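You operate a simulated robot arm through the tools that you are given. There is no shell and no other tool. Be economical: measure what you need, move in short steps, check, and stop when the job is done.

Carry out the task below with a simulated two-armed robot. There is one attempt and no reset: what you move stays moved.

TASK
Test the hardness at the three ringed spots in the branched spool and chalk the soft one.
Fine: soft reads 50 or less; yellow chalk, that spot alone; tester and chalk go back. Set down upright: hardness tester, yellow chalk.

The check looks at the end state, three seconds after you hand in, the way a careful person would. Anything else that was tipped, shoved, dropped, spilled or broken makes it a failure.

THE ROBOT
Two 7-joint arms with two-finger parallel grippers on one trunk, on a base that drives. Base frame: it is fixed to the floor where the robot stands at the start and does not move with it; the origin is under the middle of the robot, x ahead of it, y to its left, z up; the surface under the hand at the start is at about z = 635. Readings come in mm, rad, newtons and seconds.
The left shoulder is at the start at [70, 163, 1120], the right one opposite. With the tool pointing down near the work surface each hand reaches from about 300 to 860 mm from the robot's upright axis, wherever it stands, measured 20 degrees to its own side. Places, roughly: green spot [500, 500, 700]; orange spot [600, 500, 700]; pink spot [600, 500, 700]. Payload 3.43 kg a hand.
The TCP of each hand is the grasp point between the finger pads, 34 mm short of the fingertips. In the tool frame z runs along the fingers and y along their closing line. Largest opening 128 mm; finger width 24, thickness 12; the body of the gripper, 48 by 130 mm, starts 96 mm behind the TCP.
Orientation is told as [roll, pitch, yaw] about the base's x, y, z axes, in that order, counted from this pose: with the fingers straight down and closing along the base's y, the tool's x points along the base's -x, its y along +y and its z along -z.

THE INTERFACE
- The arms move only by the tool apply_moves. It takes "left_deltas", "right_deltas" or both (then of equal length, played together; a hand with none holds still); each is a list of rows, each a list of 7 numbers: the turn, a rotation vector about the base's x, y, z in rad, then the shift along the base's x, y, z in mm, then the opening, from 0 (shut) to 1 (fully open). In form: [[rx, ry, rz, dx, dy, dz, grip], ...]. A call has 1 to 20 rows; each row shifts and turns the commanded pose from where the row before left it. Each row takes 0.2 s and may step no farther than 50 mm and 0.15 rad from the row before; otherwise, or with a gripper value out of range, the whole call is refused. Where a pose cannot be reached the arm comes as near as it can. A force on the tool above 40 N (or 10 N above the force at the start of the call, whichever is more), or a blocked arm, ends the call early, and 0.2 s more pass. Each finger travels about 153 mm/s and halts on what it meets, pressing with about 45 N; the grip force reading is that of the motor and also rises with nothing between the fingers. The clock runs only during rows and for 0.2 s after the last one: add rows that do not move to give the fingers time. The reply holds the time, the measured pose of the TCP, the force on the tool along the base axes, the opening and the grip force, in the units named above and with some noise, with the torque about the TCP (base axes, N m) and any sound that the robot's microphone picked up.
- Cameras (640 x 400 px; columns grow to the right, rows downward): "scene" is now at [126.8, 25.7, 1332.7]; the picture's right is [0.31, -0.95, 0.00], its down [-0.66, -0.21, -0.72] and it looks along [0.69, 0.22, -0.69] (base axes); focal length 268 px, centre (320, 200). "left" rides on the left gripper at [76, 11, -160] in its tool frame; the picture's right is [-0.15, 0.99, 0.00], its down [-0.88, -0.13, -0.46] and it looks along [-0.45, -0.07, 0.89] (tool axes); focal length 234 px, centre (320, 200). "right" rides on the right gripper at [76, -11, -160] in its tool frame; the picture's right is [0.15, 0.99, 0.00], its down [-0.88, 0.13, -0.46] and it looks along [-0.45, 0.07, 0.89] (tool axes); focal length 234 px, centre (320, 200). There is no depth. A picture from a camera that has moved, and an enlarged one, comes with that camera's place and axes in the base frame and with its lens.
- get_image(camera): a new picture of that camera. It takes no simulated time.
- lift_body(by): slides the trunk up (or, below 0, down) by that many mm; the arms and the scene camera ride with it, the base frame stays. It gives what a move gives, with no picture.
- base_move(legs): drives the robot by 1 to 6 legs, each [ahead, left, turn to the left] in mm, mm and rad, along the robot's own axes; the way and the turn of a leg run together, so that a leg with both is an arc; at most 1500 mm and 3.142 rad a leg. The arms and the cameras ride along, it lands a little off, and it stops where it bumps. It gives what a move gives.
- head_to(pan, tilt): turns the head with the scene camera to pan (to the left, within 1.501 rad either way) and tilt (down, from -0.506 to 1.204), counted from straight ahead of the robot. It gives what a move gives.
- zoom(camera, box): a new picture of the part [left, top, right, bottom] of that camera's present view, enlarged. It takes no simulated time.
- job_done(): hands the job in; it is judged then, once.

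Go step by step. Nothing tells you exact positions but the pictures and the camera data: compare them with the known pose of the tool, close in by small moves and look again before you grip or let go. The budget is 120 turns and 88 pictures, counting those below and the enlarged ones. Unless the task says otherwise, let go and move clear before handing in, and close with one line.

The tools are called as a command line: name --argument value ..., lists and objects as JSON in quotes. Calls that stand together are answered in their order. apply_moves: Moves the arms, as the interface text tells. Its arguments: {"type":"object","properties":{"left_deltas":{"type":"array","items":{"type":"array","items":{"type":"number"}}},"right_deltas":{"type":"array","items":{"type":"array","items":{"type":"number"}}}},"required":[]} The other tools are called the same way: lift_body (by) slides the trunk up or down; base_move (legs) drives the base; head_to (pan, tilt) turns the head that bears the scene camera; get_image (camera) takes a picture; zoom (camera, box) takes an enlarged picture of a part of a camera's view; job_done () hands the job in.

At the start:

```text
time: 0.0
left_eef_pos: [392.5, 343.8, 1097.8]
left_ee_rot: [0.001, -0.002, 0.0]
left_force: [-0.6, -0.2, -0.8]
left_ft_torque: [0.0, -0.02, 0.02]
left_opening: 128.1
left_grasp_force: 0.1
right_eef_pos: [439.8, -34.8, 1089.4]
right_ee_rot: [0.003, 0.0, -0.003]
right_force: [0.1, 0.3, 0.6]
right_ft_torque: [-0.03, 0.0, -0.02]
right_opening: 127.8
right_grasp_force: 0.0
trunk travel left (down, up): [-600.0, 340.0]
robot x, y, heading: [-2.0, 0.2, -0.001]
head pan, tilt: [0.312, 0.763]
```

scene: 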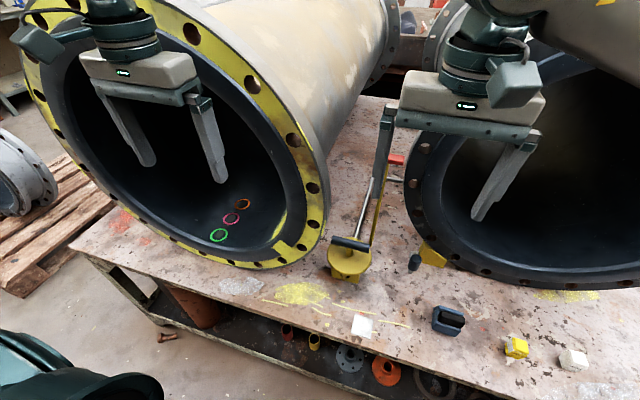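
right: 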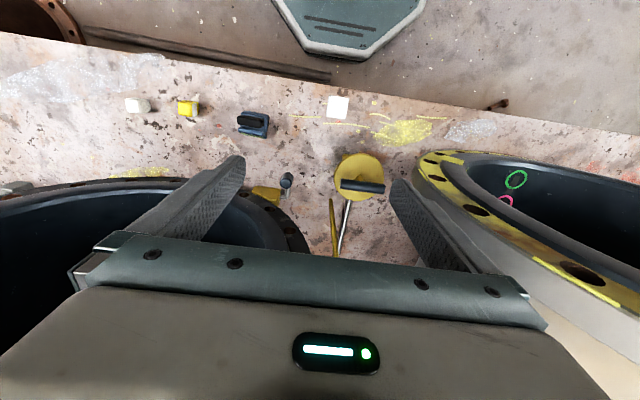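
left: 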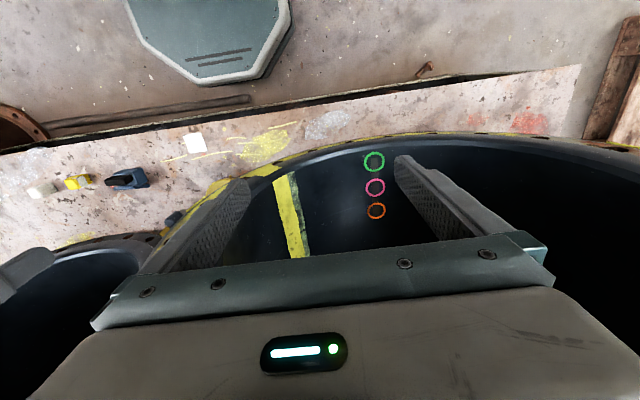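

I see the left flanged bore with three rings just inside its mouth. A dark-blue device (likely the tester), a yellow block and a white block are on the bench to the right. I'll enlarge these areas to locate them.

zoom --camera "scene" --box '[400, 280, 620, 400]'

zoom --camera "scene" --box '[140, 160, 360, 300]'

zoom --camera "right" --box '[100, 70, 420, 250]'

```text
2.91 times, centred on (510, 340) of scene
camera zoom: at [126.8, 25.7, 1332.7], right [0.31, -0.95, 0.0], down [-0.66, -0.21, -0.72], along [0.69, 0.22, -0.69], focal length 780 px, centre (-233, -207)
```

zoom: 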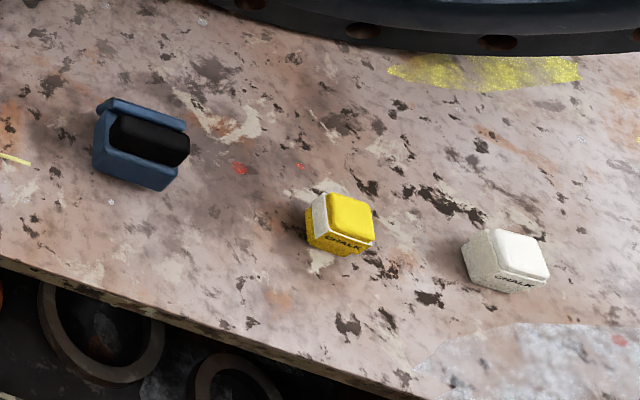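

```text
2.86 times, centred on (250, 230) of scene
camera zoom: at [126.8, 25.7, 1332.7], right [0.31, -0.95, 0.0], down [-0.66, -0.21, -0.72], along [0.69, 0.22, -0.69], focal length 766 px, centre (520, 114)
```

zoom: 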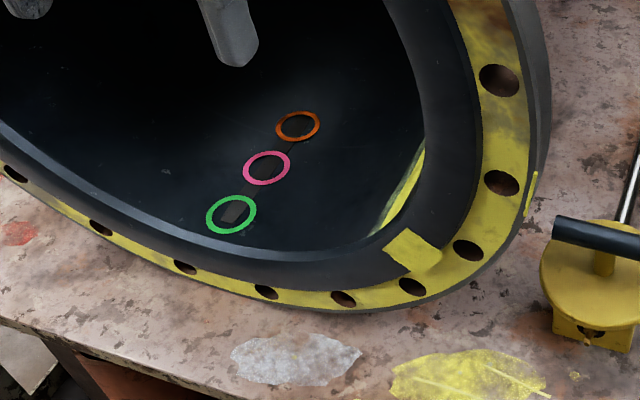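

```text
2.00 times, centred on (260, 160) of right
camera zoom: at [364.0, -45.5, 1249.4], right [-0.15, 0.99, 0.0], down [0.88, 0.13, 0.46], along [0.45, 0.07, -0.89], focal length 468 px, centre (440, 280)
```

zoom: 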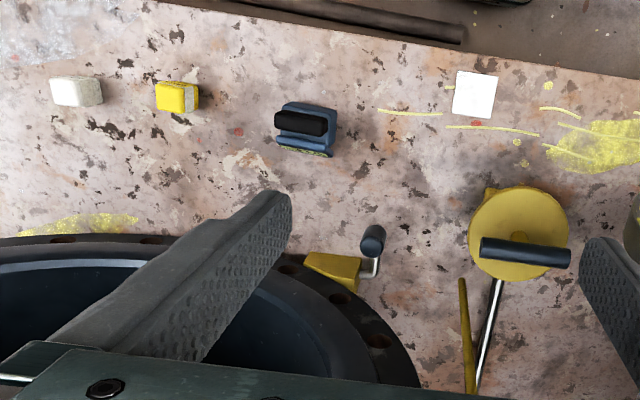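

The tester candidate and chalk are clear. I'll zoom tighter to understand the tester, the yellow disc tool, and the bore.

zoom --camera "scene" --box '[422, 298, 476, 338]'

zoom --camera "right" --box '[220, 100, 284, 140]'

head_to --pan 0.8 --tilt 0.5

get_image --camera "scene"

```text
10.00 times, centred on (449, 318) of scene
camera zoom: at [126.8, 25.7, 1332.7], right [0.31, -0.95, 0.0], down [-0.66, -0.21, -0.72], along [0.69, 0.22, -0.69], focal length 2680 px, centre (-970, -980)
```

zoom: 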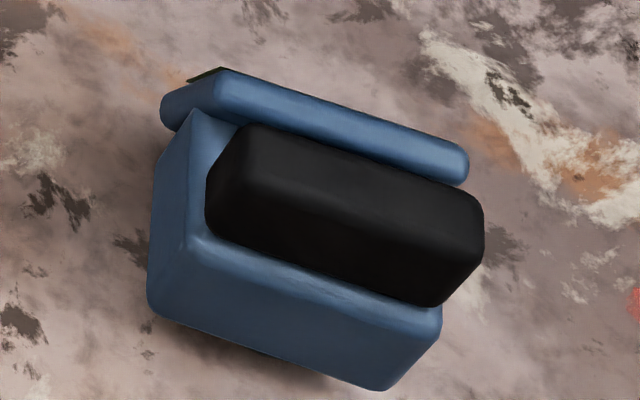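

```text
10.00 times, centred on (252, 120) of right
camera zoom: at [364.0, -45.5, 1249.4], right [-0.15, 0.99, 0.0], down [0.88, 0.13, 0.46], along [0.45, 0.07, -0.89], focal length 2342 px, centre (1000, 1000)
```

zoom: 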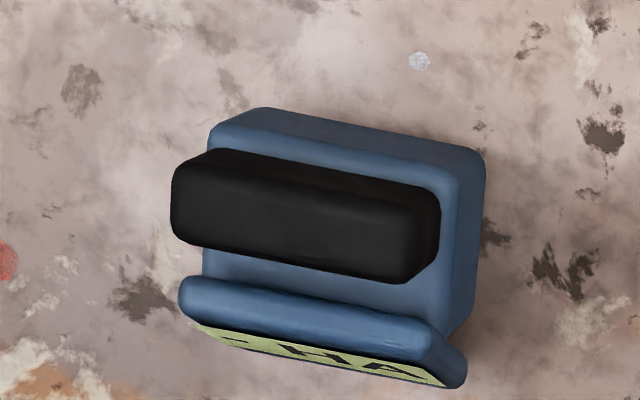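

```text
time: 0.9
left_eef_pos: [392.6, 342.4, 1097.6]
left_ee_rot: [0.0, 0.0, 0.004]
left_force: [-1.1, 0.5, -0.1]
left_ft_torque: [0.01, 0.02, 0.02]
left_opening: 128.2
left_grasp_force: 0.0
right_eef_pos: [440.2, -33.5, 1089.9]
right_ee_rot: [0.002, 0.001, 0.001]
right_force: [0.2, 1.1, 0.7]
right_ft_torque: [-0.01, 0.03, 0.0]
right_opening: 127.9
right_grasp_force: 0.1
trunk travel left (down, up): [-600.0, 340.0]
robot x, y, heading: [-1.1, -0.1, -0.001]
head pan, tilt: [0.799, 0.499]
```

```text
79 pictures are left
camera scene: at [112.0, 65.6, 1355.7], right [0.72, -0.7, 0.0], down [-0.33, -0.34, -0.88], along [0.61, 0.63, -0.48], focal length 268 px, centre (320, 200)
```

scene: 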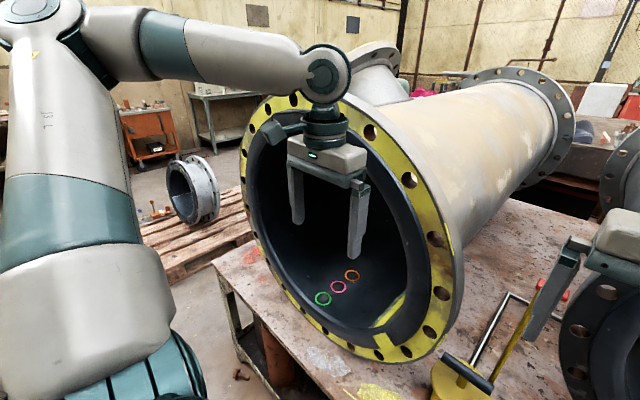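

The tester is the blue body with a black grip at about [489, -191]. Its display faces away from the robot, which would make it hard to read in the bore. I'll use the right hand and first see whether it can turn its yaw by π above the tester, which puts its camera on the display side.

apply_moves --right_deltas '[[0, 0, 0.15, 3, -8, -10, 1], [0, 0, 0.15, 3, -8, -10, 1], [0, 0, 0.15, 3, -8, -10, 1], [0, 0, 0.15, 3, -8, -10, 1], [0, 0, 0.15, 3, -8, -10, 1], [0, 0, 0.15, 3, -8, -10, 1], [0, 0, 0.15, 3, -8, -10, 1], [0, 0, 0.15, 3, -8, -10, 1], [0, 0, 0.15, 3, -8, -10, 1], [0, 0, 0.15, 3, -8, -10, 1], [0, 0, 0.15, 3, -8, 0, 1], [0, 0, 0.15, 3, -8, 0, 1], [0, 0, 0.15, 2, -8, 0, 1], [0, 0, 0.15, 2, -8, 0, 1], [0, 0, 0.15, 2, -8, 0, 1], [0, 0, 0.15, 2, -8, 0, 1], [0, 0, 0.15, 2, -8, 0, 1], [0, 0, 0.15, 0, -8, 0, 1], [0, 0, 0.15, 0, -8, 0, 1], [0, 0, 0.15, 0, -5, 0, 1]]'

get_image --camera "right"

```text
time: 5.0
left_eef_pos: [393.6, 342.3, 1097.3]
left_ee_rot: [-0.001, -0.001, 0.0]
left_force: [0.5, 0.6, 0.9]
left_ft_torque: [-0.01, -0.04, 0.01]
left_opening: 127.8
left_grasp_force: 0.1
right_eef_pos: [188.3, -37.6, 1093.4]
right_ee_rot: [-0.002, 0.023, 2.896]
right_force: [30.8, -4.5, 2.1]
right_ft_torque: [0.58, 3.83, 0.36]
right_opening: 127.9
right_grasp_force: 0.2
right hand out of reach, approached as far as the arm can: row 11, 12, 13, 14, 15, 16, 17, 18, 19, 20
trunk travel left (down, up): [-600.0, 340.0]
robot x, y, heading: [0.5, 2.3, 0.001]
head pan, tilt: [0.799, 0.499]
stopped in row 20 (right hand): the force on the tool passed its limit at 215 N (the readings are from after the stop); the commanded pose is now the measured one
```

```text
78 pictures are left
camera right: at [259.7, -44.3, 1255.5], right [-0.1, -0.99, 0.0], down [-0.9, 0.09, 0.43], along [-0.43, 0.04, -0.9], focal length 234 px, centre (320, 200)
```

right: 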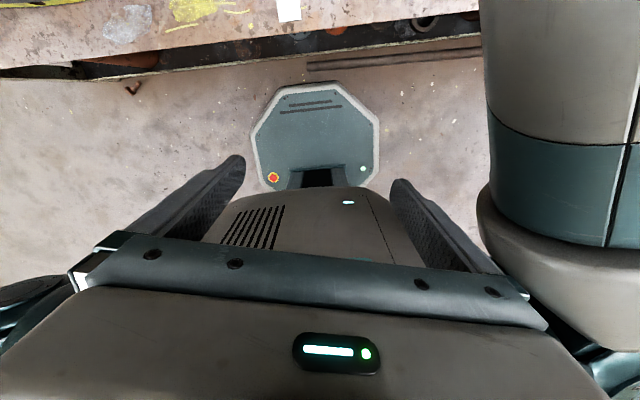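

The positive turn runs out of reach and the arm folded against the robot's own body. I'll move forward and unwind it.

apply_moves --right_deltas '[[0, 0, 0, 20, -5, 0, 1], [0, 0, -0.1, 30, -5, 0, 1], [0, 0, -0.15, 30, -5, 0, 1], [0, 0, -0.15, 30, -5, 0, 1], [0, 0, -0.15, 30, -5, 0, 1], [0, 0, -0.15, 30, -5, 0, 1], [0, 0, -0.15, 30, -5, 0, 1], [0, 0, -0.15, 30, -5, 0, 1], [0, 0, -0.15, 20, -5, 0, 1], [0, 0, -0.15, 0, -5, 0, 1], [0, 0, -0.15, 0, -5, 0, 1], [0, 0, -0.15, 0, -5, 0, 1], [0, 0, -0.15, 0, -5, 0, 1], [0, 0, -0.15, 0, -5, 0, 1], [0, 0, -0.15, 0, -5, 0, 1], [0, 0, -0.15, 0, -5, 0, 1], [0, 0, -0.15, 0, -5, 0, 1], [0, 0, -0.15, 0, -5, 0, 1], [0, 0, -0.15, 0, -5, 0, 1], [0, 0, -0.15, 0, -5, 0, 1]]'

```text
time: 9.2
left_eef_pos: [393.4, 341.2, 1096.2]
left_ee_rot: [-0.002, 0.001, 0.002]
left_force: [-0.4, -0.5, 0.6]
left_ft_torque: [0.03, 0.0, 0.01]
left_opening: 128.1
left_grasp_force: 0.0
right_eef_pos: [393.4, -137.2, 1090.7]
right_ee_rot: [-0.003, 0.023, 0.093]
right_force: [-0.2, -0.7, 1.3]
right_ft_torque: [-0.02, 0.03, 0.0]
right_opening: 128.0
right_grasp_force: 0.0
right hand out of reach, approached as far as the arm can: row 1, 2, 3, 4
trunk travel left (down, up): [-600.0, 340.0]
robot x, y, heading: [-1.3, 0.9, 0.005]
head pan, tilt: [0.799, 0.499]
```

Recovered. I'll now test the negative turn, watching for reach limits.

apply_moves --right_deltas '[[0, 0, -0.093, 10, -5, -20, 1], [0, -0.023, -0.15, 10, -5, -20, 1], [0, 0, -0.15, 10, -5, -20, 1], [0, 0, -0.15, 10, -5, -20, 1], [0, 0, -0.15, 10, -5, -20, 1], [0, 0, -0.15, 10, -5, -20, 1], [0, 0, -0.15, 10, -5, -20, 1], [0, 0, -0.15, 10, -5, -20, 1], [0, 0, -0.15, 10, -5, -20, 1], [0, 0, -0.15, 5, -5, -20, 1], [0, 0, -0.15, 0, -5, 0, 1], [0, 0, -0.15, 0, 0, 0, 1]]'

```text
refused: row 2 steps farther than a row can; nothing moved
```

apply_moves --right_deltas '[[0, -0.023, -0.093, 10, -5, -20, 1], [0, 0, -0.15, 10, -5, -20, 1], [0, 0, -0.15, 10, -5, -20, 1], [0, 0, -0.15, 10, -5, -20, 1], [0, 0, -0.15, 10, -5, -20, 1], [0, 0, -0.15, 10, -5, -20, 1], [0, 0, -0.15, 10, -5, -20, 1], [0, 0, -0.15, 10, -5, -20, 1], [0, 0, -0.15, 10, -5, -20, 1], [0, 0, -0.15, 5, -5, -20, 1], [0, 0, -0.15, 0, -5, 0, 1], [0, 0, -0.15, 0, 0, 0, 1]]'

```text
time: 11.8
left_eef_pos: [393.8, 343.8, 1096.6]
left_ee_rot: [0.0, 0.0, 0.002]
left_force: [0.1, 0.5, 0.2]
left_ft_torque: [-0.03, 0.0, 0.0]
left_opening: 128.0
left_grasp_force: 0.1
right_eef_pos: [488.7, -191.6, 890.0]
right_ee_rot: [-0.006, -0.001, -1.649]
right_force: [0.0, -0.2, 1.2]
right_ft_torque: [0.0, -0.03, 0.0]
right_opening: 128.2
right_grasp_force: 0.0
trunk travel left (down, up): [-600.0, 340.0]
robot x, y, heading: [1.9, 4.4, -0.001]
head pan, tilt: [0.799, 0.499]
```

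-1.65 was reachable, so I'll continue toward -3.1.

apply_moves --right_deltas '[[0, 0, -0.15, 0, 0, 0, 1], [0, 0, -0.15, 0, 0, 0, 1], [0, 0, -0.15, 0, 0, 0, 1], [0, 0, -0.15, 0, 0, 0, 1], [0, 0, -0.15, 0, 0, 0, 1]]'

get_image --camera "right"

```text
time: 13.1
left_eef_pos: [393.7, 341.3, 1097.5]
left_ee_rot: [0.0, -0.001, 0.001]
left_force: [-0.4, 0.0, 0.6]
left_ft_torque: [0.0, 0.01, 0.01]
left_opening: 128.1
left_grasp_force: 0.1
right_eef_pos: [489.0, -192.5, 891.8]
right_ee_rot: [-0.004, 0.0, -2.398]
right_force: [0.1, -0.3, -0.3]
right_ft_torque: [0.01, 0.05, 0.02]
right_opening: 128.0
right_grasp_force: 0.0
trunk travel left (down, up): [-600.0, 340.0]
robot x, y, heading: [-2.8, 0.1, 0.002]
head pan, tilt: [0.799, 0.499]
```

```text
77 pictures are left
camera right: at [537.2, -132.9, 1050.9], right [0.78, -0.63, 0.0], down [-0.56, -0.69, 0.46], along [-0.29, -0.35, -0.89], focal length 234 px, centre (320, 200)
```

right: 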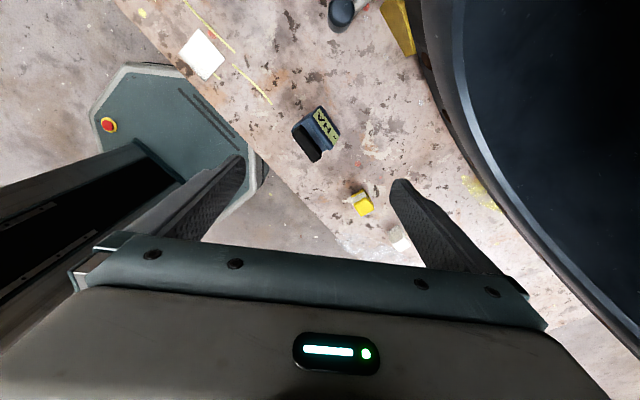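

The negative side is fine, so I'll complete the turn.

apply_moves --right_deltas '[[0, 0, -0.15, 0, 0, 0, 1], [0, 0, -0.15, 0, 0, 0, 1], [0, 0, -0.15, 0, 0, 0, 1], [0, 0, -0.15, 0, 0, 0, 1], [0, 0, -0.1, 0, 0, 0, 1]]'

get_image --camera "right"

head_to --pan -0.3 --tilt 0.8

get_image --camera "scene"

```text
time: 14.2
left_eef_pos: [394.2, 342.7, 1097.0]
left_ee_rot: [0.001, 0.002, 0.001]
left_force: [0.0, 0.6, -0.8]
left_ft_torque: [-0.01, -0.02, 0.03]
left_opening: 128.2
left_grasp_force: 0.1
right_eef_pos: [488.0, -190.6, 890.4]
right_ee_rot: [-0.003, -0.002, -3.098]
right_force: [-0.1, 0.6, -0.5]
right_ft_torque: [-0.01, -0.01, 0.01]
right_opening: 128.0
right_grasp_force: 0.0
trunk travel left (down, up): [-600.0, 340.0]
robot x, y, heading: [-1.5, -1.0, 0.001]
head pan, tilt: [0.799, 0.499]
```

```text
76 pictures are left
camera right: at [563.4, -178.0, 1050.9], right [0.19, -0.98, 0.0], down [-0.87, -0.17, 0.46], along [-0.45, -0.08, -0.89], focal length 234 px, centre (320, 200)
```

right: 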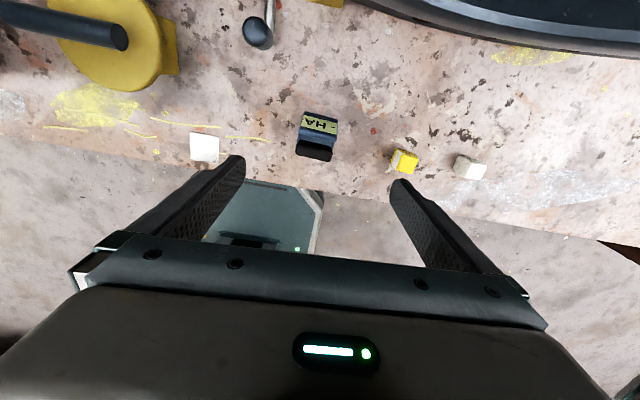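

```text
time: 15.6
left_eef_pos: [393.4, 342.7, 1097.1]
left_ee_rot: [0.0, 0.0, 0.003]
left_force: [0.4, -0.1, 0.5]
left_ft_torque: [0.02, -0.03, -0.02]
left_opening: 128.1
left_grasp_force: 0.0
right_eef_pos: [488.4, -192.4, 890.1]
right_ee_rot: [-0.006, -0.001, -3.094]
right_force: [-0.1, 1.2, -0.3]
right_ft_torque: [0.02, 0.04, 0.0]
right_opening: 128.0
right_grasp_force: 0.0
trunk travel left (down, up): [-600.0, 340.0]
robot x, y, heading: [0.8, -0.4, -0.006]
head pan, tilt: [-0.3, 0.799]
```

```text
75 pictures are left
camera scene: at [125.6, -23.4, 1329.8], right [-0.29, -0.96, 0.0], down [-0.69, 0.21, -0.7], along [0.67, -0.21, -0.72], focal length 268 px, centre (320, 200)
```

scene: 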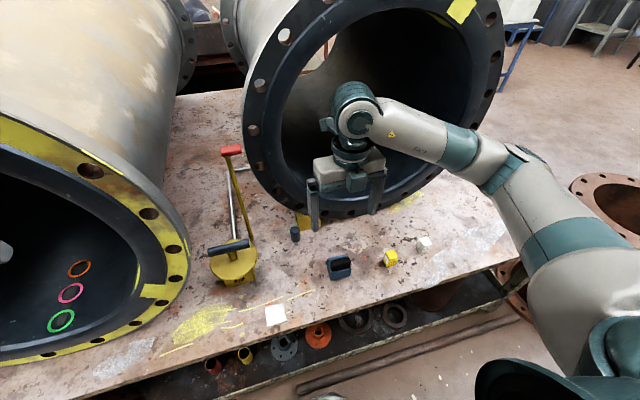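

Triangulating the views gives a grip centre near [465, -185, 705]. I'll descend to z≈800 above it and look closely.

apply_moves --right_deltas '[[0, 0, 0, -12, 3, -30, 1], [0, 0, 0, -11, 3, -30, 1], [0, 0, 0, 0, 0, -30, 1], [0, 0, 0, 0, 0, 0, 1]]'

get_image --camera "right"

zoom --camera "scene" --box '[300, 210, 420, 285]'

```text
time: 16.6
left_eef_pos: [392.8, 341.6, 1097.5]
left_ee_rot: [0.0, -0.001, 0.001]
left_force: [-0.8, -0.2, -0.4]
left_ft_torque: [0.04, 0.01, 0.02]
left_opening: 128.3
left_grasp_force: 0.0
right_eef_pos: [464.4, -185.5, 800.8]
right_ee_rot: [-0.005, 0.0, -3.095]
right_force: [0.7, 0.0, 0.1]
right_ft_torque: [0.03, 0.0, -0.03]
right_opening: 128.1
right_grasp_force: 0.1
trunk travel left (down, up): [-600.0, 340.0]
robot x, y, heading: [2.5, 1.3, 0.002]
head pan, tilt: [-0.3, 0.799]
```

```text
74 pictures are left
camera right: at [540.0, -171.6, 960.7], right [0.19, -0.98, 0.0], down [-0.87, -0.17, 0.46], along [-0.45, -0.08, -0.89], focal length 234 px, centre (320, 200)
```

right: 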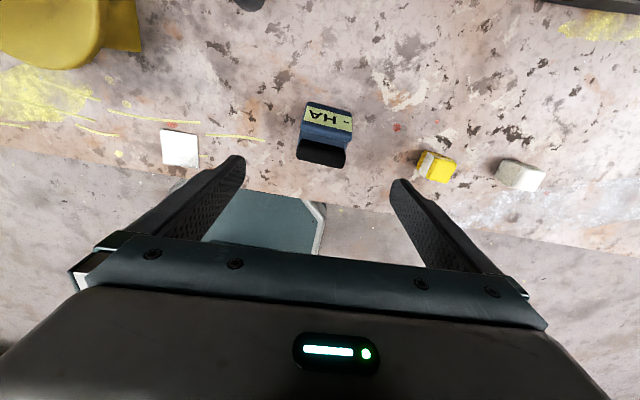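

```text
5.33 times, centred on (360, 248) of scene
camera zoom: at [125.3, -23.3, 1329.8], right [-0.3, -0.96, 0.0], down [-0.68, 0.21, -0.7], along [0.67, -0.21, -0.72], focal length 1429 px, centre (107, -53)
```

zoom: 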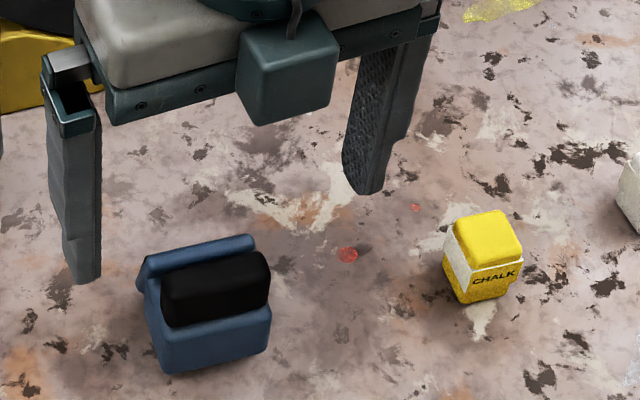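

The hand is nearly centred over the tester. I'll align yaw and descend around it with the fingers open.

apply_moves --right_deltas '[[0, 0, -0.045, 1, 0, -30, 1], [0, 0, 0, 0, 0, -30, 1], [0, 0, 0, 0, 0, -20, 1], [0, 0, 0, 0, 0, -15, 1], [0, 0, 0, 0, 0, 0, 1]]'

get_image --camera "right"

zoom --camera "scene" --box '[280, 200, 400, 290]'

```text
time: 17.8
left_eef_pos: [393.2, 344.0, 1097.5]
left_ee_rot: [0.0, 0.0, 0.003]
left_force: [-0.7, 0.1, 0.2]
left_ft_torque: [0.01, -0.02, -0.01]
left_opening: 127.9
left_grasp_force: 0.0
right_eef_pos: [465.6, -185.1, 706.8]
right_ee_rot: [-0.003, -0.001, -3.141]
right_force: [1.9, 0.0, -0.2]
right_ft_torque: [0.02, -0.04, 0.0]
right_opening: 127.9
right_grasp_force: 0.1
trunk travel left (down, up): [-600.0, 340.0]
robot x, y, heading: [1.4, 1.9, 0.004]
head pan, tilt: [-0.3, 0.799]
```

```text
72 pictures are left
camera right: at [541.5, -174.7, 865.7], right [0.15, -0.99, 0.0], down [-0.88, -0.13, 0.46], along [-0.45, -0.06, -0.89], focal length 234 px, centre (320, 200)
```

right: 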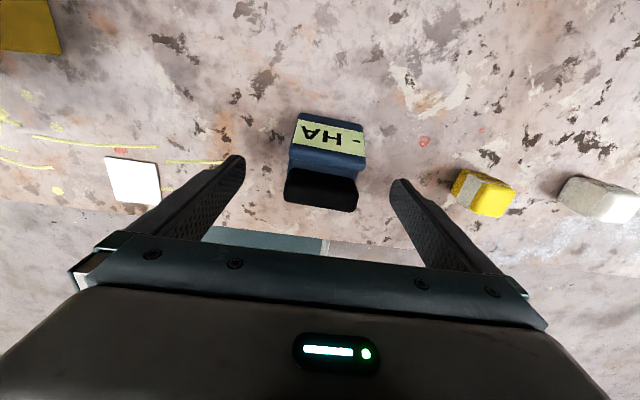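

```text
4.44 times, centred on (340, 245) of scene
camera zoom: at [125.5, -23.4, 1329.8], right [-0.3, -0.96, 0.0], down [-0.69, 0.21, -0.7], along [0.67, -0.21, -0.72], focal length 1191 px, centre (231, 0)
```

zoom: 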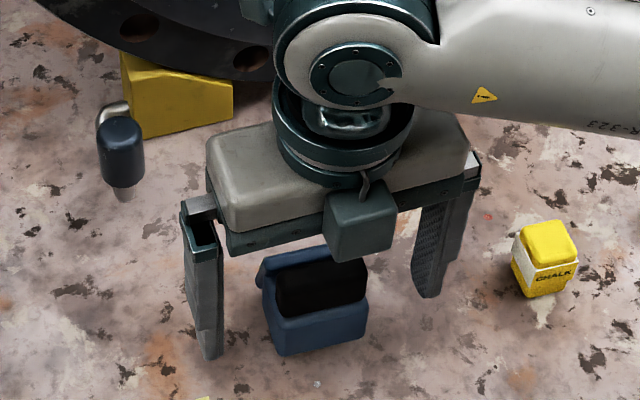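

The fingers straddle the tester well. I'll shift 3 mm forward and close.

apply_moves --right_deltas '[[0, 0, 0, 3, 0, 0, 0.8], [0, 0, 0, 0, 0, 0, 0.65], [0, 0, 0, 0, 0, 0, 0.5], [0, 0, 0, 0, 0, 0, 0.4], [0, 0, 0, 0, 0, 0, 0.4]]'

get_image --camera "right"

```text
time: 19.0
left_eef_pos: [393.2, 341.8, 1097.3]
left_ee_rot: [0.001, 0.0, 0.001]
left_force: [0.3, -0.1, -0.4]
left_ft_torque: [-0.04, 0.02, -0.04]
left_opening: 127.8
left_grasp_force: 0.1
right_eef_pos: [469.1, -185.3, 706.7]
right_ee_rot: [-0.002, -0.003, -3.142]
right_force: [0.5, -1.3, -0.2]
right_ft_torque: [-0.06, -0.07, -0.03]
right_opening: 58.5
right_grasp_force: 44.9
trunk travel left (down, up): [-600.0, 340.0]
robot x, y, heading: [0.8, -1.0, 0.0]
head pan, tilt: [-0.3, 0.799]
```

```text
70 pictures are left
camera right: at [544.8, -175.1, 866.0], right [0.15, -0.99, 0.0], down [-0.88, -0.13, 0.46], along [-0.45, -0.06, -0.89], focal length 234 px, centre (320, 200)
```

right: 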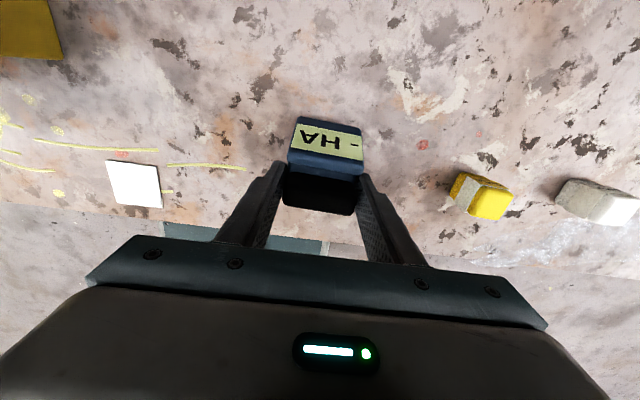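

Gripped at 58.5 mm, so the home pose is TCP [469, -185, 706.7] with yaw π. I'll lift, draw back and turn yaw back to 0 so the display faces the robot.

apply_moves --right_deltas '[[0, 0, 0, 0, 0, 20, 0.4], [0, 0, 0, 0, 0, 30, 0.4], [0, 0, 0, 0, 0, 40, 0.4], [0, 0, 0, 0, 0, 40, 0.4], [0, 0, 0, 0, 0, 40, 0.4], [0, 0, 0.15, 0, 0, 20, 0.4], [0, 0, 0.15, 0, 0, 10, 0.4], [0, 0, 0.15, 0, 0, 0, 0.4], [0, 0, 0.15, 0, 0, 0, 0.4], [0, 0, 0.15, 0, 0, 0, 0.4], [0, 0, 0.15, 0, 0, 0, 0.4], [0, 0, 0.15, 0, 0, 0, 0.4], [0, 0, 0.15, 0, 0, 0, 0.4], [0, 0, 0.15, 0, 0, 0, 0.4], [0, 0, 0.15, 0, 0, 0, 0.4], [0, 0, 0.15, 0, 0, 0, 0.4], [0, 0, 0.15, -5, 0, 0, 0.4], [0, 0, 0.15, -5, 0, 0, 0.4], [0, 0, 0.15, -5, 0, 0, 0.4], [0, 0, 0.15, -5, 0, 0, 0.4]]'

apply_moves --right_deltas '[[0, 0, 0.15, -5, 0, 0, 0.4], [0, 0, 0.15, -5, 0, 0, 0.4], [0, 0, 0.15, -5, 0, 0, 0.4], [0, 0, 0.15, -5, 0, 0, 0.4], [0, 0, 0.15, -5, 0, 0, 0.4], [0, 0, 0.142, -5, 0, 0, 0.4]]'

get_image --camera "right"

get_image --camera "scene"

```text
time: 23.2
left_eef_pos: [393.8, 343.2, 1095.9]
left_ee_rot: [0.0, 0.001, 0.001]
left_force: [-1.0, 0.2, 0.8]
left_ft_torque: [0.0, -0.02, 0.0]
left_opening: 127.8
left_grasp_force: 0.1
right_eef_pos: [448.9, -185.4, 906.5]
right_ee_rot: [-0.005, 0.0, -0.889]
right_force: [-0.6, -0.3, -3.4]
right_ft_torque: [-0.04, 0.02, 0.0]
right_opening: 57.8
right_grasp_force: 44.8
trunk travel left (down, up): [-600.0, 340.0]
robot x, y, heading: [4.0, -1.3, 0.004]
head pan, tilt: [-0.3, 0.799]
```

```text
time: 24.6
left_eef_pos: [392.5, 342.0, 1097.7]
left_ee_rot: [0.001, -0.001, 0.001]
left_force: [-0.6, 0.7, -0.8]
left_ft_torque: [0.02, 0.01, 0.01]
left_opening: 128.1
left_grasp_force: 0.1
right_eef_pos: [418.9, -185.0, 905.3]
right_ee_rot: [-0.004, 0.001, 0.002]
right_force: [-0.5, 0.5, -3.5]
right_ft_torque: [0.0, -0.02, -0.03]
right_opening: 57.9
right_grasp_force: 45.0
trunk travel left (down, up): [-600.0, 340.0]
robot x, y, heading: [-0.9, -1.0, 0.0]
head pan, tilt: [-0.3, 0.799]
```

```text
69 pictures are left
camera right: at [343.0, -196.4, 1065.5], right [-0.15, 0.99, 0.0], down [0.88, 0.13, 0.46], along [0.45, 0.06, -0.89], focal length 234 px, centre (320, 200)
```

right: 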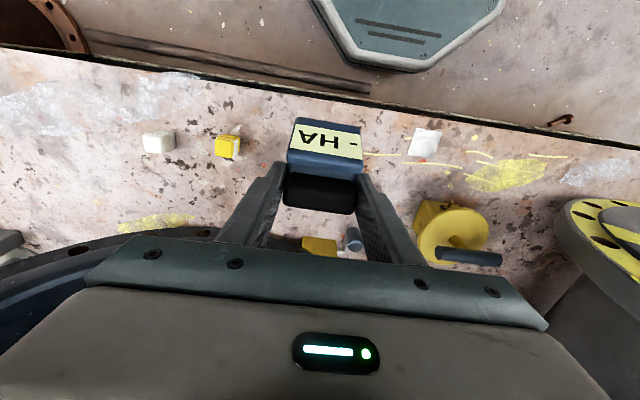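

```text
68 pictures are left
camera scene: at [125.6, -23.6, 1329.7], right [-0.3, -0.96, 0.0], down [-0.69, 0.21, -0.7], along [0.67, -0.21, -0.72], focal length 268 px, centre (320, 200)
```

scene: 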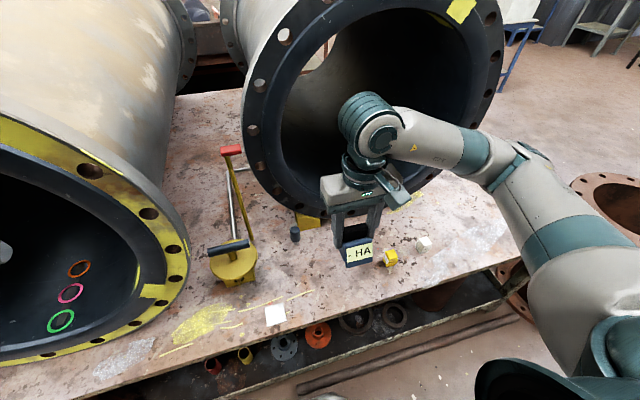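

The display now faces the robot and reads "- HA". I'll drive left 520 mm along the bench and look into the bore.

base_move --legs '[[0, 520, 0]]'

head_to --pan -0.15 --tilt 0.75

get_image --camera "scene"

get_image --camera "right"

```text
time: 27.6
left_eef_pos: [391.8, 867.5, 1097.9]
left_ee_rot: [0.0, -0.004, 0.001]
left_force: [0.2, -0.4, -0.2]
left_ft_torque: [0.02, -0.03, -0.02]
left_opening: 128.1
left_grasp_force: 0.0
right_eef_pos: [417.6, 338.0, 906.2]
right_ee_rot: [-0.005, -0.003, -0.002]
right_force: [0.4, -0.6, -2.7]
right_ft_torque: [-0.01, -0.02, 0.03]
right_opening: 57.5
right_grasp_force: 45.6
trunk travel left (down, up): [-600.0, 340.0]
robot x, y, heading: [-1.4, 524.2, -0.003]
head pan, tilt: [-0.3, 0.799]
```

```text
time: 28.3
left_eef_pos: [391.3, 868.0, 1097.0]
left_ee_rot: [0.0, -0.002, 0.0]
left_force: [0.2, 0.0, -0.1]
left_ft_torque: [-0.01, 0.01, -0.02]
left_opening: 128.2
left_grasp_force: 0.1
right_eef_pos: [416.4, 339.7, 907.2]
right_ee_rot: [-0.006, -0.004, -0.001]
right_force: [-0.2, 0.5, -2.8]
right_ft_torque: [-0.01, -0.03, 0.02]
right_opening: 57.5
right_grasp_force: 45.2
trunk travel left (down, up): [-600.0, 340.0]
robot x, y, heading: [1.3, 523.7, -0.001]
head pan, tilt: [-0.15, 0.75]
```

```text
67 pictures are left
camera scene: at [127.8, 512.9, 1334.0], right [-0.15, -0.99, 0.0], down [-0.67, 0.1, -0.73], along [0.72, -0.11, -0.68], focal length 268 px, centre (320, 200)
```

scene: 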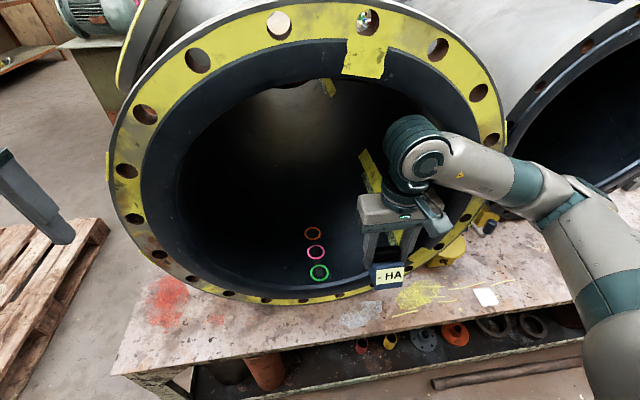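

```text
66 pictures are left
camera right: at [340.3, 328.2, 1066.1], right [-0.14, 0.99, -0.01], down [0.88, 0.13, 0.46], along [0.45, 0.06, -0.89], focal length 234 px, centre (320, 200)
```

right: 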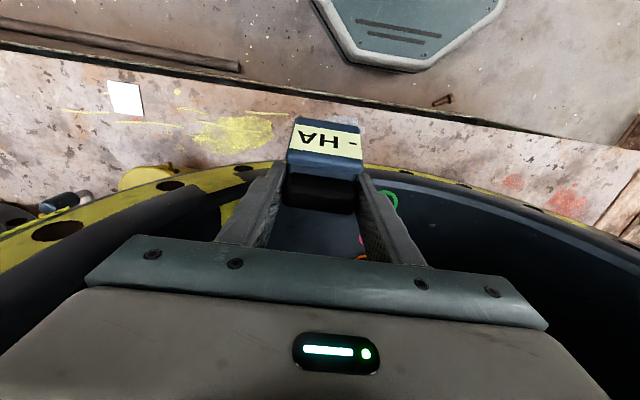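

Triangulation gives green ≈[504,457,724], pink ≈[570,457,719], orange ≈[641,457,717], with the mouth face at x≈460. To give the forearm room I'll pull back, drive further left, and lower the trunk.

apply_moves --right_deltas '[[0, 0, 0, -20, 0, 20, 0.4], [0, 0, 0, -20, 0, 20, 0.4], [0, 0, 0, 0, 0, 30, 0.4], [0, 0, 0, 0, 0, 30, 0.4]]'

base_move --legs '[[0, 180, 0]]'

lift_body --by -150

head_to --pan -0.4 --tilt 0.6

get_image --camera "scene"

```text
time: 29.3
left_eef_pos: [393.4, 867.2, 1097.3]
left_ee_rot: [0.001, -0.002, -0.001]
left_force: [0.1, 0.7, -1.0]
left_ft_torque: [-0.01, -0.01, -0.01]
left_opening: 127.8
left_grasp_force: 0.1
right_eef_pos: [377.6, 339.6, 1005.6]
right_ee_rot: [-0.006, 0.0, -0.003]
right_force: [-0.7, 0.4, -2.4]
right_ft_torque: [-0.01, -0.04, 0.04]
right_opening: 57.5
right_grasp_force: 45.1
trunk travel left (down, up): [-600.0, 340.0]
robot x, y, heading: [-0.2, 526.7, -0.002]
head pan, tilt: [-0.15, 0.75]
```

```text
time: 30.8
left_eef_pos: [389.8, 1032.7, 1099.3]
left_ee_rot: [-0.002, -0.006, -0.018]
left_force: [0.4, 0.1, -0.5]
left_ft_torque: [-0.01, 0.08, 0.01]
left_opening: 127.9
left_grasp_force: 0.0
right_eef_pos: [367.2, 498.5, 1007.8]
right_ee_rot: [-0.011, -0.006, -0.034]
right_force: [-0.1, -0.1, -3.2]
right_ft_torque: [-0.02, -0.01, 0.0]
right_opening: 57.4
right_grasp_force: 45.3
trunk travel left (down, up): [-600.0, 340.0]
robot x, y, heading: [-5.1, 694.7, -0.019]
head pan, tilt: [-0.15, 0.75]
stopped in leg 1: the robot was blocked; the commanded pose is now the measured one
```

```text
time: 32.6
left_eef_pos: [389.0, 1036.5, 948.8]
left_ee_rot: [-0.005, -0.01, -0.014]
left_force: [-1.2, 0.0, 0.2]
left_ft_torque: [0.05, -0.01, -0.02]
left_opening: 127.7
left_grasp_force: 0.1
right_eef_pos: [366.0, 502.7, 858.4]
right_ee_rot: [-0.012, -0.006, -0.027]
right_force: [-0.1, 0.4, -2.9]
right_ft_torque: [0.02, -0.05, 0.01]
right_opening: 57.6
right_grasp_force: 45.2
trunk travel left (down, up): [-450.0, 490.0]
robot x, y, heading: [-3.7, 692.3, -0.013]
head pan, tilt: [-0.15, 0.75]
```

```text
time: 33.4
left_eef_pos: [388.5, 1035.3, 948.1]
left_ee_rot: [-0.006, -0.009, -0.015]
left_force: [-0.4, 0.7, 0.2]
left_ft_torque: [0.02, 0.0, 0.0]
left_opening: 128.0
left_grasp_force: 0.1
right_eef_pos: [368.3, 502.7, 858.9]
right_ee_rot: [-0.013, -0.009, -0.028]
right_force: [0.1, 0.2, -2.4]
right_ft_torque: [-0.01, -0.05, 0.0]
right_opening: 57.3
right_grasp_force: 44.9
trunk travel left (down, up): [-450.0, 490.0]
robot x, y, heading: [-4.6, 693.4, -0.019]
head pan, tilt: [-0.4, 0.6]
```

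```text
65 pictures are left
camera scene: at [117.0, 664.3, 1197.7], right [-0.4, -0.92, 0.0], down [-0.51, 0.22, -0.83], along [0.76, -0.33, -0.56], focal length 268 px, centre (320, 200)
```

scene: 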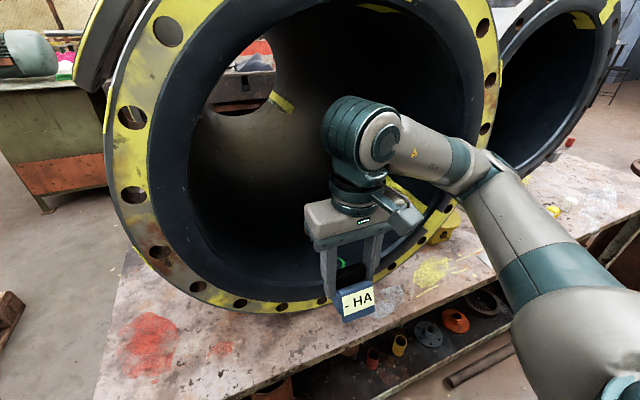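

The drive was blocked just short, so I'll check what the robot touched on its left before going on.

head_to --pan 1.3 --tilt 1.0

get_image --camera "scene"

get_image --camera "left"

```text
time: 35.1
left_eef_pos: [388.4, 1035.6, 948.4]
left_ee_rot: [-0.004, -0.007, -0.013]
left_force: [0.2, 0.4, -0.8]
left_ft_torque: [-0.03, 0.01, 0.01]
left_opening: 127.7
left_grasp_force: 0.2
right_eef_pos: [366.7, 502.2, 857.5]
right_ee_rot: [-0.012, -0.007, -0.028]
right_force: [0.6, 0.9, -4.0]
right_ft_torque: [-0.02, -0.02, 0.04]
right_opening: 57.7
right_grasp_force: 45.8
trunk travel left (down, up): [-450.0, 490.0]
robot x, y, heading: [-2.3, 689.4, -0.011]
head pan, tilt: [1.3, 1.0]
```

```text
64 pictures are left
camera scene: at [56.0, 766.3, 1164.7], right [0.96, -0.28, 0.01], down [-0.23, -0.81, -0.54], along [0.16, 0.51, -0.84], focal length 268 px, centre (320, 200)
```

scene: 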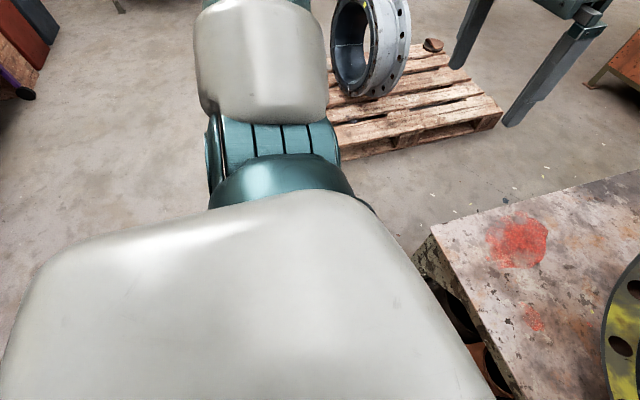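

```text
63 pictures are left
camera left: at [311.1, 1048.2, 1106.8], right [0.16, 0.99, 0.0], down [0.87, -0.14, 0.46], along [0.46, -0.08, -0.89], focal length 234 px, centre (320, 200)
```

left: 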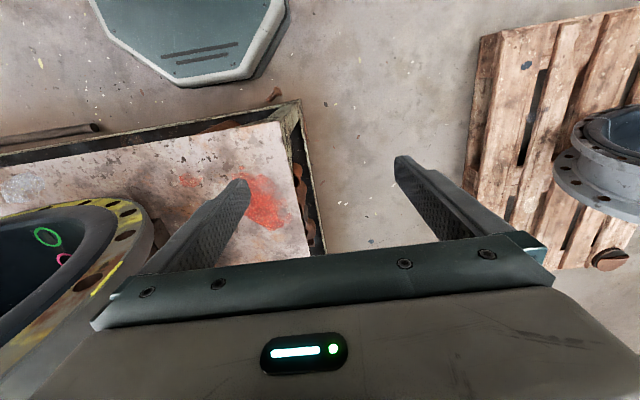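

Nothing on the floor was disturbed. The slight hand twist suggests the wrist brushed the flange while it was high, and it is now lower and clear. I'll align the hand with the bore centre and look before entering.

apply_moves --right_deltas '[[0.012, 0.007, 0.028, 0, -15, -5, 0.4], [0, 0, 0, 0, -15, -8, 0.4], [0, 0, 0, 0, -15, -10, 0.4], [0, 0, 0, 0, 0, 0, 0.4]]'

head_to --pan -0.4 --tilt 0.6

get_image --camera "right"

get_image --camera "scene"

```text
time: 36.1
left_eef_pos: [395.5, 1032.0, 947.0]
left_ee_rot: [0.002, -0.001, -0.014]
left_force: [-0.3, 0.0, -0.1]
left_ft_torque: [-0.02, -0.04, 0.0]
left_opening: 128.1
left_grasp_force: 0.2
right_eef_pos: [374.4, 453.4, 832.1]
right_ee_rot: [0.004, 0.007, -0.001]
right_force: [0.5, 1.0, -3.3]
right_ft_torque: [-0.04, -0.04, -0.02]
right_opening: 57.5
right_grasp_force: 44.8
trunk travel left (down, up): [-450.0, 490.0]
robot x, y, heading: [-1.8, 693.8, -0.015]
head pan, tilt: [1.3, 1.0]
```

```text
time: 37.8
left_eef_pos: [395.6, 1030.4, 947.8]
left_ee_rot: [0.002, 0.0, -0.014]
left_force: [0.4, -0.4, 0.2]
left_ft_torque: [0.0, 0.02, -0.02]
left_opening: 128.0
left_grasp_force: 0.1
right_eef_pos: [373.3, 454.0, 831.8]
right_ee_rot: [0.005, 0.007, 0.0]
right_force: [-0.8, -0.4, -2.9]
right_ft_torque: [-0.03, -0.03, 0.0]
right_opening: 57.1
right_grasp_force: 45.2
trunk travel left (down, up): [-450.0, 490.0]
robot x, y, heading: [-0.7, 691.5, -0.012]
head pan, tilt: [-0.4, 0.6]
```

```text
62 pictures are left
camera right: at [299.5, 441.4, 992.3], right [-0.15, 0.99, 0.01], down [0.88, 0.13, 0.45], along [0.44, 0.07, -0.89], focal length 234 px, centre (320, 200)
```

right: 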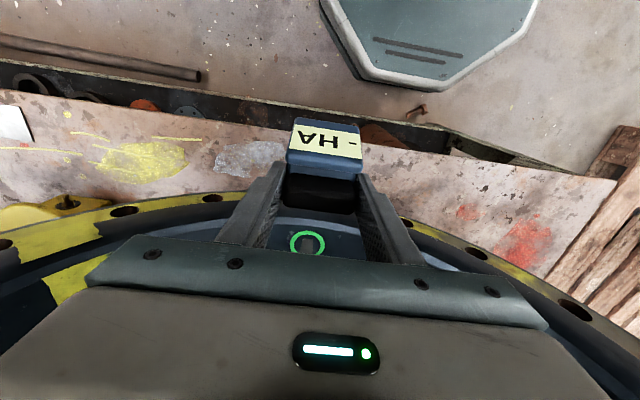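

```text
61 pictures are left
camera scene: at [126.9, 658.0, 1196.6], right [-0.4, -0.92, 0.0], down [-0.52, 0.23, -0.82], along [0.76, -0.33, -0.57], focal length 268 px, centre (320, 200)
```

scene: 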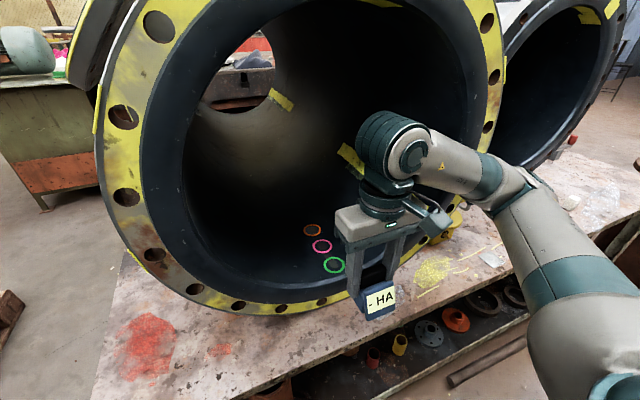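

The estimate for green is confirmed at about [502,455]. I'll zoom on the held tester to see its underside and grip alignment.

zoom --camera "scene" --box '[330, 220, 430, 330]'

zoom --camera "scene" --box '[280, 215, 370, 285]'

```text
3.64 times, centred on (380, 275) of scene
camera zoom: at [126.9, 658.0, 1196.6], right [-0.4, -0.92, 0.0], down [-0.52, 0.23, -0.82], along [0.76, -0.33, -0.57], focal length 974 px, centre (102, -73)
```

zoom: 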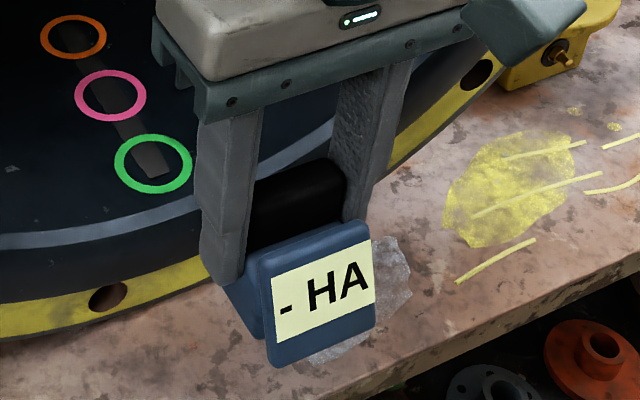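

```text
5.71 times, centred on (325, 250) of scene
camera zoom: at [126.9, 658.0, 1196.6], right [-0.4, -0.92, 0.0], down [-0.52, 0.23, -0.82], along [0.76, -0.33, -0.57], focal length 1531 px, centre (291, -86)
```

zoom: 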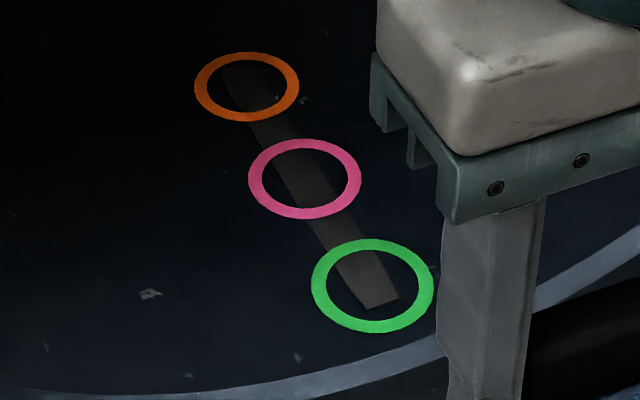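

The tester is held square. I'll move into the mouth above the green spot at the present height.

apply_moves --right_deltas '[[-0.004, -0.007, 0, 26, 1, 0, 0.4], [0, 0, 0, 26, 1, 0, 0.4], [0, 0, 0, 26, 0, 0, 0.4], [0, 0, 0, 26, 0, 0, 0.4], [0, 0, 0, 24, 0, 0, 0.4], [0, 0, 0, 0, 0, 0, 0.4]]'

get_image --camera "scene"

get_image --camera "right"

```text
time: 39.2
left_eef_pos: [395.6, 1031.2, 947.6]
left_ee_rot: [0.001, 0.0, -0.015]
left_force: [0.2, -0.7, 0.5]
left_ft_torque: [0.0, -0.01, 0.01]
left_opening: 128.0
left_grasp_force: 0.0
right_eef_pos: [502.1, 455.6, 832.3]
right_ee_rot: [0.002, 0.0, 0.0]
right_force: [-0.1, -0.3, -3.7]
right_ft_torque: [-0.02, -0.04, 0.03]
right_opening: 57.8
right_grasp_force: 45.1
trunk travel left (down, up): [-450.0, 490.0]
robot x, y, heading: [-1.0, 694.2, -0.015]
head pan, tilt: [-0.4, 0.6]
```

```text
58 pictures are left
camera scene: at [126.8, 657.9, 1196.6], right [-0.4, -0.92, 0.0], down [-0.52, 0.23, -0.82], along [0.76, -0.33, -0.57], focal length 268 px, centre (320, 200)
```

scene: 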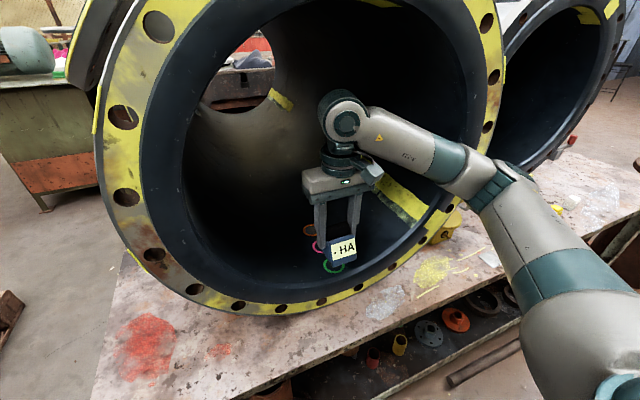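

```text
57 pictures are left
camera right: at [427.1, 443.7, 992.3], right [-0.15, 0.99, 0.0], down [0.88, 0.13, 0.46], along [0.45, 0.07, -0.89], focal length 234 px, centre (320, 200)
```

right: 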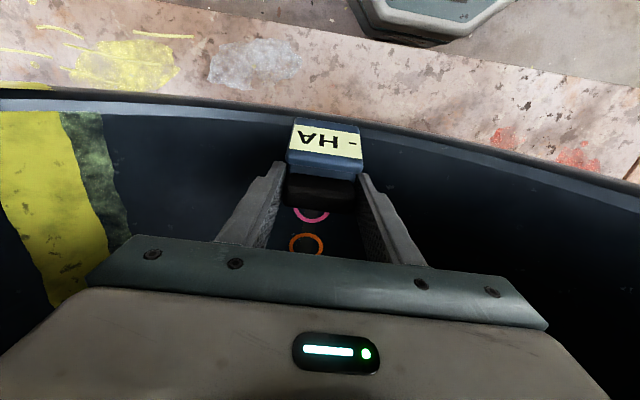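

Orange is confirmed at [641,456]. I'll lower onto the green spot gently.

apply_moves --right_deltas '[[0, 0, 0, 0, 0, -12, 0.4], [0, 0, 0, 0, 0, -10, 0.4], [0, 0, 0, 0, 0, -5, 0.4], [0, 0, 0, 0, 0, -3, 0.4], [0, 0, 0, 0, 0, 0, 0.4]]'

zoom --camera "scene" --box '[290, 210, 390, 285]'

```text
time: 40.4
left_eef_pos: [396.3, 1031.3, 946.3]
left_ee_rot: [0.0, -0.001, -0.014]
left_force: [-0.2, 0.0, -0.6]
left_ft_torque: [0.02, 0.03, 0.01]
left_opening: 128.3
left_grasp_force: 0.1
right_eef_pos: [502.6, 455.0, 802.9]
right_ee_rot: [0.002, 0.002, 0.001]
right_force: [0.0, -0.4, -2.9]
right_ft_torque: [-0.03, -0.02, -0.02]
right_opening: 57.7
right_grasp_force: 45.0
trunk travel left (down, up): [-450.0, 490.0]
robot x, y, heading: [-3.4, 691.1, -0.019]
head pan, tilt: [-0.4, 0.6]
```

```text
5.33 times, centred on (340, 248) of scene
camera zoom: at [127.0, 658.0, 1196.6], right [-0.4, -0.92, 0.0], down [-0.52, 0.23, -0.82], along [0.76, -0.33, -0.57], focal length 1429 px, centre (213, -53)
```

zoom: 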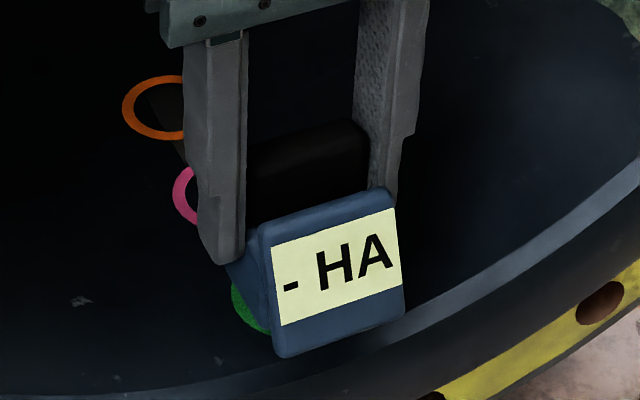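

Close to contact; I'll continue in 2 mm steps.

apply_moves --right_deltas '[[0, 0, 0, 0, 0, -2, 0.4], [0, 0, 0, 0, 0, -2, 0.4], [0, 0, 0, 0, 0, -2, 0.4], [0, 0, 0, 0, 0, 0, 0.4]]'

```text
time: 41.4
left_eef_pos: [396.8, 1030.3, 947.2]
left_ee_rot: [0.0, 0.0, -0.013]
left_force: [-0.5, 0.4, 0.0]
left_ft_torque: [-0.04, -0.03, 0.02]
left_opening: 127.9
left_grasp_force: 0.0
right_eef_pos: [503.1, 455.1, 795.8]
right_ee_rot: [0.001, 0.001, 0.001]
right_force: [-0.2, 1.2, -2.3]
right_ft_torque: [0.01, -0.02, -0.01]
right_opening: 57.5
right_grasp_force: 45.1
trunk travel left (down, up): [-450.0, 490.0]
robot x, y, heading: [-4.4, 695.0, -0.014]
head pan, tilt: [-0.4, 0.6]
```

apply_moves --right_deltas '[[0, 0, 0, 0, 0, -2, 0.4], [0, 0, 0, 0, 0, -2, 0.4], [0, 0, 0, 0, 0, -2, 0.4], [0, 0, 0, 0, 0, -2, 0.4], [0, 0, 0, 0, 0, 0, 0.4]]'

zoom --camera "scene" --box '[290, 210, 390, 285]'

```text
time: 42.8
left_eef_pos: [395.1, 1031.2, 946.5]
left_ee_rot: [0.0, -0.001, -0.013]
left_force: [0.8, -0.2, -0.4]
left_ft_torque: [0.0, -0.02, 0.04]
left_opening: 128.2
left_grasp_force: 0.2
right_eef_pos: [502.0, 455.2, 791.7]
right_ee_rot: [0.002, -0.008, 0.0]
right_force: [-6.8, -0.5, 16.7]
right_ft_torque: [0.04, 0.91, 0.05]
right_opening: 57.5
right_grasp_force: 45.7
trunk travel left (down, up): [-450.0, 490.0]
robot x, y, heading: [-4.0, 694.4, -0.013]
head pan, tilt: [-0.4, 0.6]
stopped in row 5 (right hand): the force on the tool passed its limit at 41 N (the readings are from after the stop); the commanded pose is now the measured one
```

```text
5.33 times, centred on (340, 248) of scene
camera zoom: at [124.8, 658.6, 1196.6], right [-0.4, -0.92, 0.0], down [-0.52, 0.23, -0.83], along [0.76, -0.33, -0.56], focal length 1429 px, centre (213, -53)
```

zoom: 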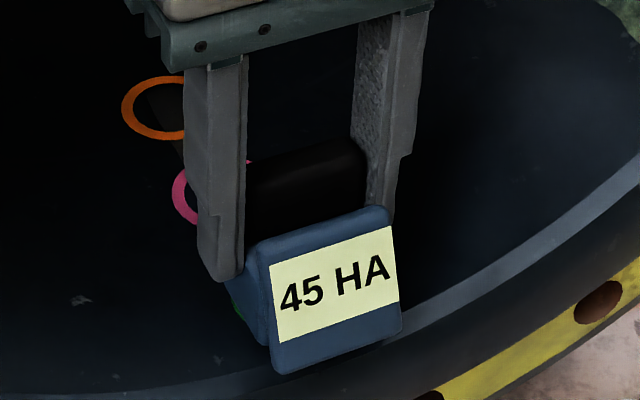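

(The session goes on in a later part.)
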